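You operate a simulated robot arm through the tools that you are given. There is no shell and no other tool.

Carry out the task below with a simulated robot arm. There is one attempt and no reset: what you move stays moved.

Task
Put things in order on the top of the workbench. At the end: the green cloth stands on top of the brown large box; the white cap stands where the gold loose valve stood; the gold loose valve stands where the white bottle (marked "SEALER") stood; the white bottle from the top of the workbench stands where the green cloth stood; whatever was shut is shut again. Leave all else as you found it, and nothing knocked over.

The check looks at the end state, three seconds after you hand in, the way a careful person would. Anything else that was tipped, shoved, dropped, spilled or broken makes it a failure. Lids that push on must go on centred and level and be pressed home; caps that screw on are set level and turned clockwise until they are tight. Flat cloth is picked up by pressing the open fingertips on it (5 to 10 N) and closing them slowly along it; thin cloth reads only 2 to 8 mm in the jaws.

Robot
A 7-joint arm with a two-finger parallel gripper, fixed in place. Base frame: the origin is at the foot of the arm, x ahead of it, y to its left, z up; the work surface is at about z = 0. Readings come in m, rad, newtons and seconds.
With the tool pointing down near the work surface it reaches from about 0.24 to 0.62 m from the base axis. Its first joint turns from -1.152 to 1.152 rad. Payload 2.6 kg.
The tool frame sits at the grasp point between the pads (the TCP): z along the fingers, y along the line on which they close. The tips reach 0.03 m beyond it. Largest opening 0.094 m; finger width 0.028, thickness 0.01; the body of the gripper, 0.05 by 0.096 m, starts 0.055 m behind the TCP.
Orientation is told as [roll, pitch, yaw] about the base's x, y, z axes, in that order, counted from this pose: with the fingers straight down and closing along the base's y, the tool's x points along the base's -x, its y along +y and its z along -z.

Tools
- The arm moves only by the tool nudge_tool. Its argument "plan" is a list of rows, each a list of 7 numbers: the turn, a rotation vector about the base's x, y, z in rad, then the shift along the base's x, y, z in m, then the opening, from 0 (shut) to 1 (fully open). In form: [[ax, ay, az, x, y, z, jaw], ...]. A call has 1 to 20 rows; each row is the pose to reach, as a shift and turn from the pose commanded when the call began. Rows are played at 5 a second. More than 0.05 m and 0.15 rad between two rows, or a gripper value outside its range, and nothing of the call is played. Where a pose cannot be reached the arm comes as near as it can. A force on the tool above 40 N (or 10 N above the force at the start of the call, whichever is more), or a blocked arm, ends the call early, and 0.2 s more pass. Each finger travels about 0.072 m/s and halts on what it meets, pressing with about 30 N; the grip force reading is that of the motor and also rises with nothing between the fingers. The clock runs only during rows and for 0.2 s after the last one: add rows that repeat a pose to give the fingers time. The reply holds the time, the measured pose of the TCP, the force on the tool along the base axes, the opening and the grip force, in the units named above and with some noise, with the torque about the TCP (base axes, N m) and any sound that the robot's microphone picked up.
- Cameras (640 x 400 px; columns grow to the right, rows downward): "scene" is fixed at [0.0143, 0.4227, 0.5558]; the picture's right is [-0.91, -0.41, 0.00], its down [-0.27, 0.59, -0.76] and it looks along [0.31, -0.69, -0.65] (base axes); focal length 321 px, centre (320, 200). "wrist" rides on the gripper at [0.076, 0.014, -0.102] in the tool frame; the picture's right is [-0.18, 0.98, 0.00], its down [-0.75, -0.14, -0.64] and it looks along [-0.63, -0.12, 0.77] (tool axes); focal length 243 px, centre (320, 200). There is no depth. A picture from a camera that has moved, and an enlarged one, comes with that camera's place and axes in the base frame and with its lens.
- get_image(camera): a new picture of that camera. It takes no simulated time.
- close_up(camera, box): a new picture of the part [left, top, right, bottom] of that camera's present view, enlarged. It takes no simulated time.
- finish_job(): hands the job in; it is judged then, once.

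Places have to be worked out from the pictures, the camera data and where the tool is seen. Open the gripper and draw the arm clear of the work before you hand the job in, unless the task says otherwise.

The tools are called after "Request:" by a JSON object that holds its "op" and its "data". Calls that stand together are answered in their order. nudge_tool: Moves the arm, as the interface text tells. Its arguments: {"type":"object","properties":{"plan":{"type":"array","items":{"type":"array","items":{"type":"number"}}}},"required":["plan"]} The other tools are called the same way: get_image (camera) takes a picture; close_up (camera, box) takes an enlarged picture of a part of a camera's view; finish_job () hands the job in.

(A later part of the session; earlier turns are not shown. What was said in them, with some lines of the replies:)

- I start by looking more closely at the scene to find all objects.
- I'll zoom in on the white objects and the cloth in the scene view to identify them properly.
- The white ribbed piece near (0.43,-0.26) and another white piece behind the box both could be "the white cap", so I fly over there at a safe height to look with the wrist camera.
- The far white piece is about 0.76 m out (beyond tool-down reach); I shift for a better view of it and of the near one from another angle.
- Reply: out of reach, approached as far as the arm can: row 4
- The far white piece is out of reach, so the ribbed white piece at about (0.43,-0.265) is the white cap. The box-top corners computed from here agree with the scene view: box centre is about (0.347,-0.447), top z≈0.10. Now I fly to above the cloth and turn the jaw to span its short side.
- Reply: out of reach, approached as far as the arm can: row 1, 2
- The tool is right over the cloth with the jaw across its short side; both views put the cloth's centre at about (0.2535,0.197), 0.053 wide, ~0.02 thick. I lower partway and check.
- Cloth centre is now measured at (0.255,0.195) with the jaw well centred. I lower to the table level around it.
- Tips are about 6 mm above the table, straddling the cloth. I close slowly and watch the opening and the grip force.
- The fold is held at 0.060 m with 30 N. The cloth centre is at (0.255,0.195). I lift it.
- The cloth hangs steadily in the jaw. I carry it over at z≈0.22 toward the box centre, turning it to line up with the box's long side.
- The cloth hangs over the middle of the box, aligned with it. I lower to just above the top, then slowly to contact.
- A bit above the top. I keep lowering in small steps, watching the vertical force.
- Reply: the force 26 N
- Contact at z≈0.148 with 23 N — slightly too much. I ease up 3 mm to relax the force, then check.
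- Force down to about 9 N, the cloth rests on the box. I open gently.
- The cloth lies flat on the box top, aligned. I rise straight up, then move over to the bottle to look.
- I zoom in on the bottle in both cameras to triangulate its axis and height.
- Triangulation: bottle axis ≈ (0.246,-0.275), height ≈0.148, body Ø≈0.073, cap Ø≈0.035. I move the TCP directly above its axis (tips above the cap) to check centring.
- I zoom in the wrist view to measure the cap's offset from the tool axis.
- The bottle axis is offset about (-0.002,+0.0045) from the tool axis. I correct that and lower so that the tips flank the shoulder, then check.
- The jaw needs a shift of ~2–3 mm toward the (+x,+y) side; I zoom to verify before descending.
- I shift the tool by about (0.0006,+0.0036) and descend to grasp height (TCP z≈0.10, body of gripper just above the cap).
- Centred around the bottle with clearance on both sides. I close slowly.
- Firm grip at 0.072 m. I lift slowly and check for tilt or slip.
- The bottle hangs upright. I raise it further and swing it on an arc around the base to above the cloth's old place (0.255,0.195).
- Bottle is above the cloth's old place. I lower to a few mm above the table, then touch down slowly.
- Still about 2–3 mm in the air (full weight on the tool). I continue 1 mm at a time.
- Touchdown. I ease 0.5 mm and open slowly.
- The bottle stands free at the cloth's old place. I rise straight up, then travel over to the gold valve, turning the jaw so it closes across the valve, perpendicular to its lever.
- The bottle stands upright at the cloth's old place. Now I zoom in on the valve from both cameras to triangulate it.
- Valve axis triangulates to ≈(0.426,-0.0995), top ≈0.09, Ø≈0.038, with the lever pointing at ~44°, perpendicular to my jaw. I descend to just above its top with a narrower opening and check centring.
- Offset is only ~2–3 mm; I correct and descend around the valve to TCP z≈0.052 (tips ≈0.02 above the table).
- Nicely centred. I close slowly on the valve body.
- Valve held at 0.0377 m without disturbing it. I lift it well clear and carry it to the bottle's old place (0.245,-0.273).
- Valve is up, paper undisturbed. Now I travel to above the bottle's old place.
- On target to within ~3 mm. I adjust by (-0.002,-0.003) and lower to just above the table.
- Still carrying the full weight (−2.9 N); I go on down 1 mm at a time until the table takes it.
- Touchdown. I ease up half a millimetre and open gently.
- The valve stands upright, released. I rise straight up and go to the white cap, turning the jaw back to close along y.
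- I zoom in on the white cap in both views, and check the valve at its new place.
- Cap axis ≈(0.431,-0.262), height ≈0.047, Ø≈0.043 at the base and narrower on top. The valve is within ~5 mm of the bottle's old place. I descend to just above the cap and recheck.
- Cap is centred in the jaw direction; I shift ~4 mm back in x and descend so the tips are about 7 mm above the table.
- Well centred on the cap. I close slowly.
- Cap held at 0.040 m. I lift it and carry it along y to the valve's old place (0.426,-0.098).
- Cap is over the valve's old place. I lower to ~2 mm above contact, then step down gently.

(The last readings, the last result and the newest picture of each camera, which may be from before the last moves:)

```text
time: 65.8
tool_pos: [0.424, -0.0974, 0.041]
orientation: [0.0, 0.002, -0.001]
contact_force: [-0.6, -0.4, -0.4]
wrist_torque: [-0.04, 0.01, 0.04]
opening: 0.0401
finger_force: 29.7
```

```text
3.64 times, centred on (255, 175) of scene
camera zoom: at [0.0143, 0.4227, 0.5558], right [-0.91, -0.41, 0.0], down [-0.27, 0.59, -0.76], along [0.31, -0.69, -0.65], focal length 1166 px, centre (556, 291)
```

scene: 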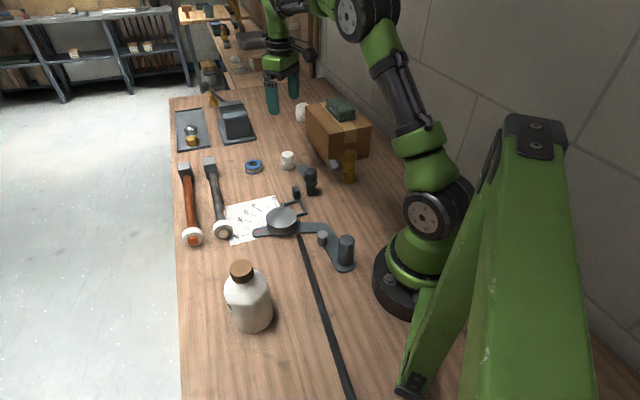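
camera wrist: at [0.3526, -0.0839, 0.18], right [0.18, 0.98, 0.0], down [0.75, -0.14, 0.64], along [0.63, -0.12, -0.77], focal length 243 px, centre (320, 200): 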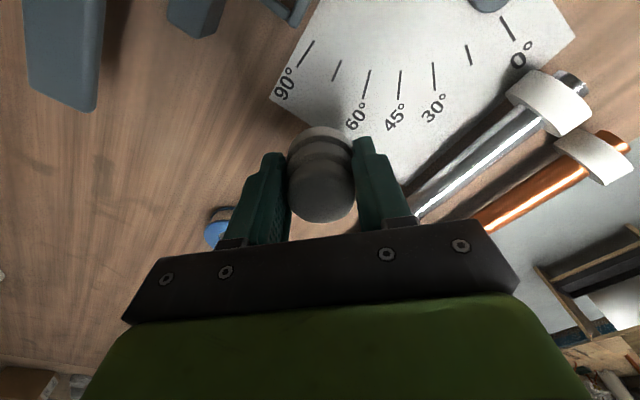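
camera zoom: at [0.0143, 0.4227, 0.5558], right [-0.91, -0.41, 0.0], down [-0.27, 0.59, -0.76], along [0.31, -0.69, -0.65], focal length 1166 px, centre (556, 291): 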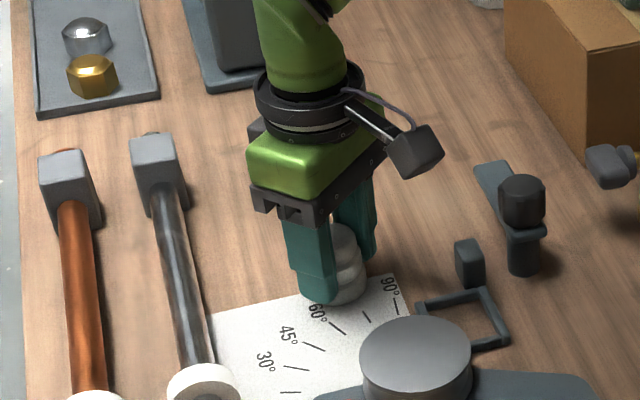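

Request:
{"op": "nudge_tool", "data": {"plan": [[0, 0, 0, 0, 0, -0.001, 0.36], [0, 0, 0, 0, 0, -0.002, 0.36], [0, 0, 0, 0, 0, -0.002, 0.36]]}}

```text
time: 66.6
tool_pos: [0.4234, -0.0983, 0.0397]
orientation: [0.0, 0.001, 0.0]
contact_force: [0.1, -0.2, 0.4]
wrist_torque: [0.0, 0.02, 0.0]
opening: 0.0402
finger_force: 30.1
```

No contact yet; another millimetre down.

Request:
{"op": "nudge_tool", "data": {"plan": [[0, 0, 0, 0, 0, -0.001, 0.36], [0, 0, 0, 0, 0, -0.001, 0.36]]}}

```text
time: 67.2
tool_pos: [0.4234, -0.099, 0.0409]
orientation: [0.0, -0.001, 0.0]
contact_force: [-2.5, -0.4, 5.6]
wrist_torque: [-0.02, 0.07, -0.01]
opening: 0.04
finger_force: 29.9
```

Touchdown at ~6 N. I ease slightly and open slowly.

Request:
{"op": "nudge_tool", "data": {"plan": [[0, 0, 0, 0, 0, 0.0003, 0.36], [0, 0, 0, 0, 0, 0.0003, 0.42], [0, 0, 0, 0, 0, 0.0003, 0.46], [0, 0, 0, 0, 0, 0.0003, 0.5], [0, 0, 0, 0, 0, 0.0003, 0.56], [0, 0, 0, 0, 0, 0.0003, 0.64], [0, 0, 0, 0, 0, 0.0003, 0.72], [0, 0, 0, 0, 0, 0.0003, 0.78], [0, 0, 0, 0, 0, 0.0003, 0.78]]}}

Request:
{"op": "get_image", "data": {"camera": "wrist"}}

Request:
{"op": "close_up", "data": {"camera": "scene", "box": [200, 120, 310, 230]}}

```text
time: 69.2
tool_pos: [0.4258, -0.0989, 0.0394]
orientation: [0.0, 0.001, 0.0]
contact_force: [0.0, -0.4, 1.0]
wrist_torque: [-0.03, -0.01, -0.05]
opening: 0.0733
finger_force: 0.1
```

```text
taken
camera wrist: at [0.3484, -0.0837, 0.1424], right [0.18, 0.98, 0.0], down [0.75, -0.14, 0.64], along [0.63, -0.12, -0.77], focal length 243 px, centre (320, 200)
```

wrist: 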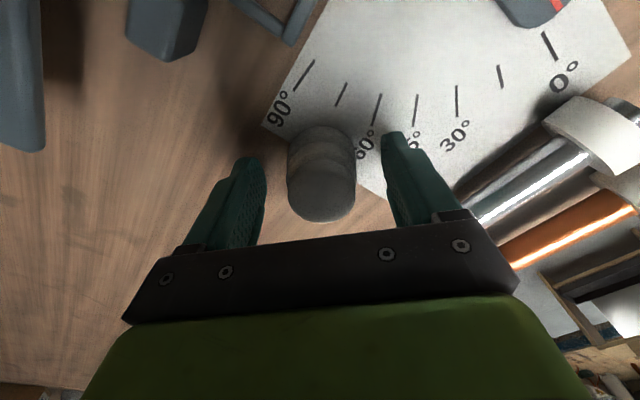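

```text
3.64 times, centred on (255, 175) of scene
camera zoom: at [0.0143, 0.4227, 0.5558], right [-0.91, -0.41, 0.0], down [-0.27, 0.59, -0.76], along [0.31, -0.69, -0.65], focal length 1166 px, centre (556, 291)
```

zoom: 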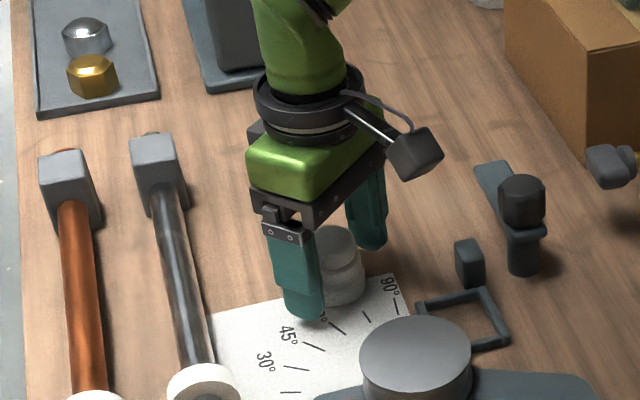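

Released. I rise straight up and then look at the whole bench.

Request:
{"op": "nudge_tool", "data": {"plan": [[0, 0, 0, 0, 0, 0.02, 0.78], [0, 0, 0, 0, 0, 0.06, 0.8], [0, 0, 0, 0, 0, 0.1, 0.9], [0, 0, 0, 0, 0, 0.15, 1], [0, 0, 0, 0, 0, 0.2, 1], [0, 0, 0, 0, 0, 0.235, 1], [0, 0, 0, 0, 0, 0.235, 1]]}}

Request:
{"op": "get_image", "data": {"camera": "wrist"}}

Request:
{"op": "get_image", "data": {"camera": "scene"}}

Request:
{"op": "close_up", "data": {"camera": "scene", "box": [220, 140, 300, 220]}}

```text
time: 70.8
tool_pos: [0.4228, -0.0991, 0.2753]
orientation: [0.0, 0.0, -0.001]
contact_force: [0.0, 0.6, 0.4]
wrist_torque: [0.0, 0.02, -0.02]
opening: 0.0938
finger_force: 0.0
```

```text
taken
camera wrist: at [0.3473, -0.0842, 0.378], right [0.18, 0.98, 0.0], down [0.75, -0.14, 0.64], along [0.63, -0.12, -0.77], focal length 243 px, centre (320, 200)
```

wrist: 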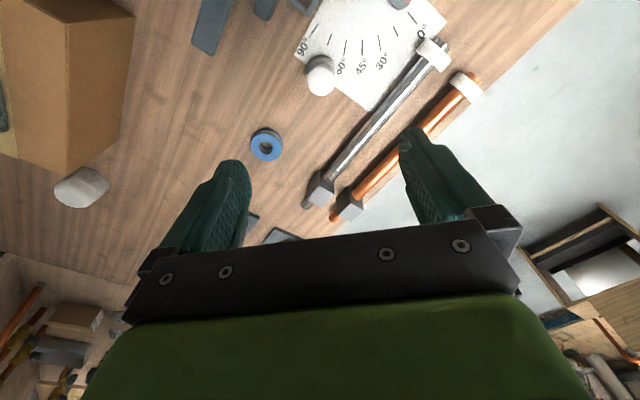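

```text
taken
```

scene: 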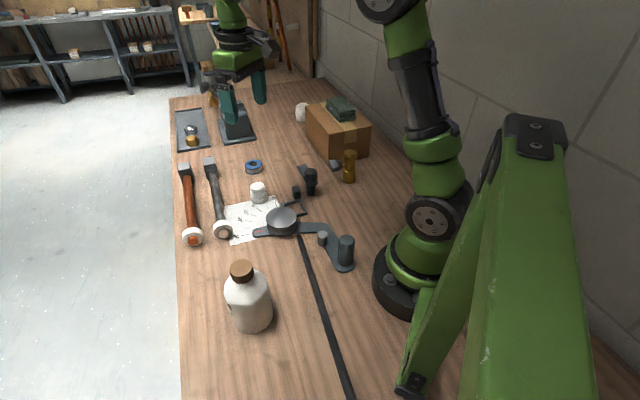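

```text
5.00 times, centred on (260, 180) of scene
camera zoom: at [0.0143, 0.4227, 0.5558], right [-0.91, -0.41, 0.0], down [-0.27, 0.59, -0.76], along [0.31, -0.69, -0.65], focal length 1604 px, centre (620, 300)
```

zoom: 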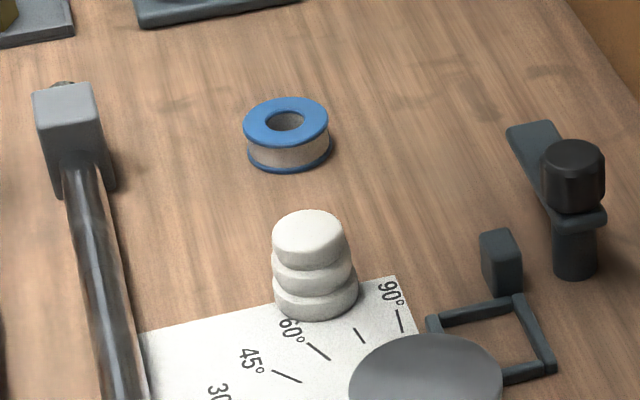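

All pieces stand upright and the cap sits exactly where the valve was. I fly over the bottle at a safe height to verify its position against the cloth's old place.

Request:
{"op": "nudge_tool", "data": {"plan": [[0, 0, 0, -0.02, 0.036, 0.01, 1], [0, 0, 0, -0.04, 0.072, 0.015, 1], [0, 0, 0, -0.06, 0.108, 0.015, 1], [0, 0, 0, -0.08, 0.144, 0.015, 1], [0, 0, 0, -0.1, 0.18, 0.015, 1], [0, 0, 0, -0.12, 0.216, 0.015, 1], [0, 0, 0, -0.14, 0.252, 0.015, 1], [0, 0, 0, -0.16, 0.288, 0.015, 1], [0, 0, 0, -0.16, 0.288, 0.015, 1]]}}

Request:
{"op": "get_image", "data": {"camera": "wrist"}}

Request:
{"op": "close_up", "data": {"camera": "scene", "box": [170, 90, 390, 210]}}

```text
time: 72.8
tool_pos: [0.2625, 0.1922, 0.2903]
orientation: [0.0, -0.001, -0.001]
contact_force: [0.4, 0.2, 0.7]
wrist_torque: [0.01, 0.05, -0.04]
opening: 0.0938
finger_force: 0.1
```

```text
taken
camera wrist: at [0.1873, 0.2056, 0.3936], right [0.18, 0.98, 0.0], down [0.75, -0.14, 0.64], along [0.63, -0.12, -0.77], focal length 243 px, centre (320, 200)
```

wrist: 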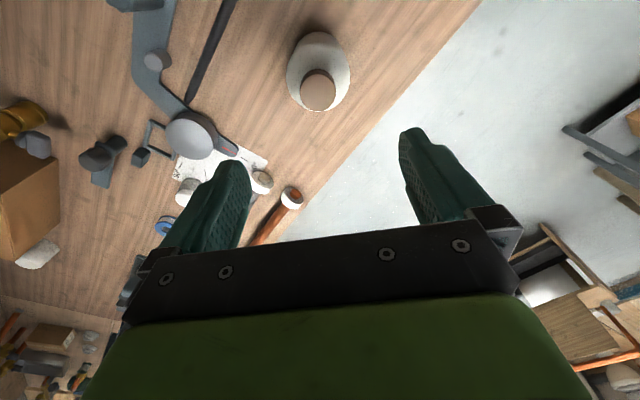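

```text
2.91 times, centred on (280, 150) of scene
camera zoom: at [0.0143, 0.4227, 0.5558], right [-0.91, -0.41, 0.0], down [-0.27, 0.59, -0.76], along [0.31, -0.69, -0.65], focal length 933 px, centre (436, 346)
```

zoom: 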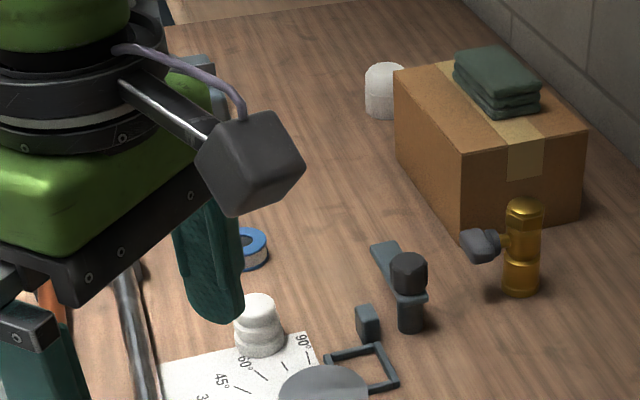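

Bottle measured at (0.256,0.190) versus the cloth's old centre (0.255,0.195) — fine; box and other items are unmoved. I return the open gripper to its starting pose, clear of everything, and take a last look.

Request:
{"op": "nudge_tool", "data": {"plan": [[0, 0, 0, 0.018, -0.031, 0, 1], [0, 0, 0, 0.036, -0.062, 0, 1], [0, 0, 0, 0.054, -0.093, 0, 1], [0, 0, 0, 0.072, -0.124, 0, 1], [0, 0, 0, 0.09, -0.155, 0, 1], [0, 0, 0, 0.108, -0.186, -0.005, 1], [0, 0, 0, 0.108, -0.186, -0.005, 1], [0, 0, 0, 0.108, -0.186, -0.005, 1]]}}

Request:
{"op": "get_image", "data": {"camera": "scene"}}

Request:
{"op": "close_up", "data": {"camera": "scene", "box": [160, 80, 400, 230]}}

```text
time: 74.6
tool_pos: [0.3735, 0.0009, 0.2852]
orientation: [0.0, 0.001, -0.002]
contact_force: [0.4, 0.3, -0.2]
wrist_torque: [0.0, -0.01, 0.02]
opening: 0.0939
finger_force: 0.0
```

```text
taken
```

scene: 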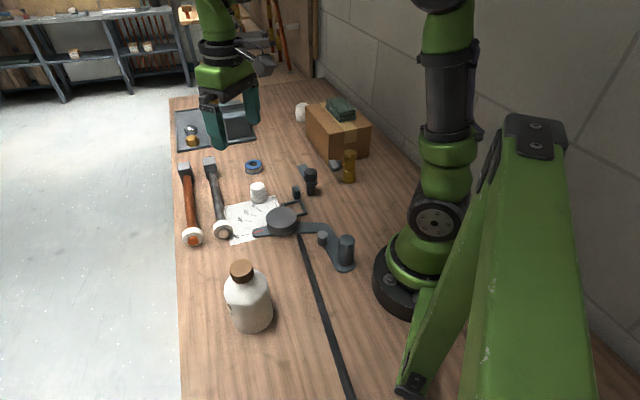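

```text
2.67 times, centred on (280, 155) of scene
camera zoom: at [0.0143, 0.4227, 0.5558], right [-0.91, -0.41, 0.0], down [-0.27, 0.59, -0.76], along [0.31, -0.69, -0.65], focal length 855 px, centre (427, 320)
```

zoom: 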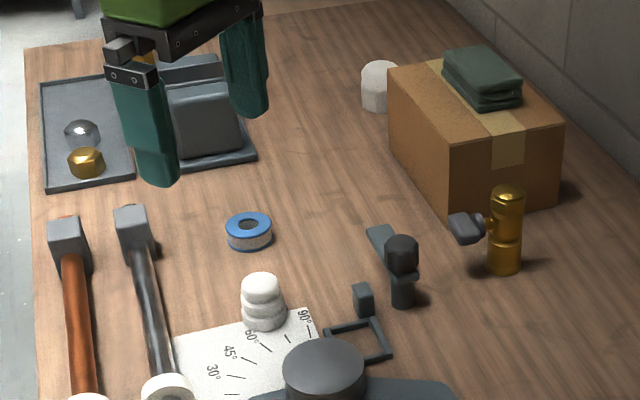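

The pictures show the cloth on the box, the bottle at the cloth's old place, the valve at the bottle's old place and the cap at the valve's. Everything stands upright, nothing else has moved, and the open gripper is clear, so I hand the job in.

Request:
{"op": "finish_job", "data": {}}

```text
The job is handed in.
```

I handed the job in with all four items in their new places, everything upright and the open gripper drawn clear.

| Item | Where it stands now | Measured fit |
|---|---|---|
| Green cloth | On top of the brown box, lined up with it | About 1 cm from the centre of the top |
| White bottle ("SEALER") | Where the cloth was | About 5 mm off |
| Gold valve | Where the bottle was | About 5 mm off |
| White cap | Where the valve was, on the edge of the paper scale | Within about 3 mm |

- **Which cap:** two white pieces could have been "the white cap". I took the ribbed one near the valve. The other sits behind the box, about 0.76 m out and beyond the arm's reach, so I left it where it was.
- **Lids and shut things:** I opened nothing. The bottle was carried with its cap on and is still capped.
- **Other items:** the last pictures show no change in the box, paper scale, tape roll, hammers or tray.
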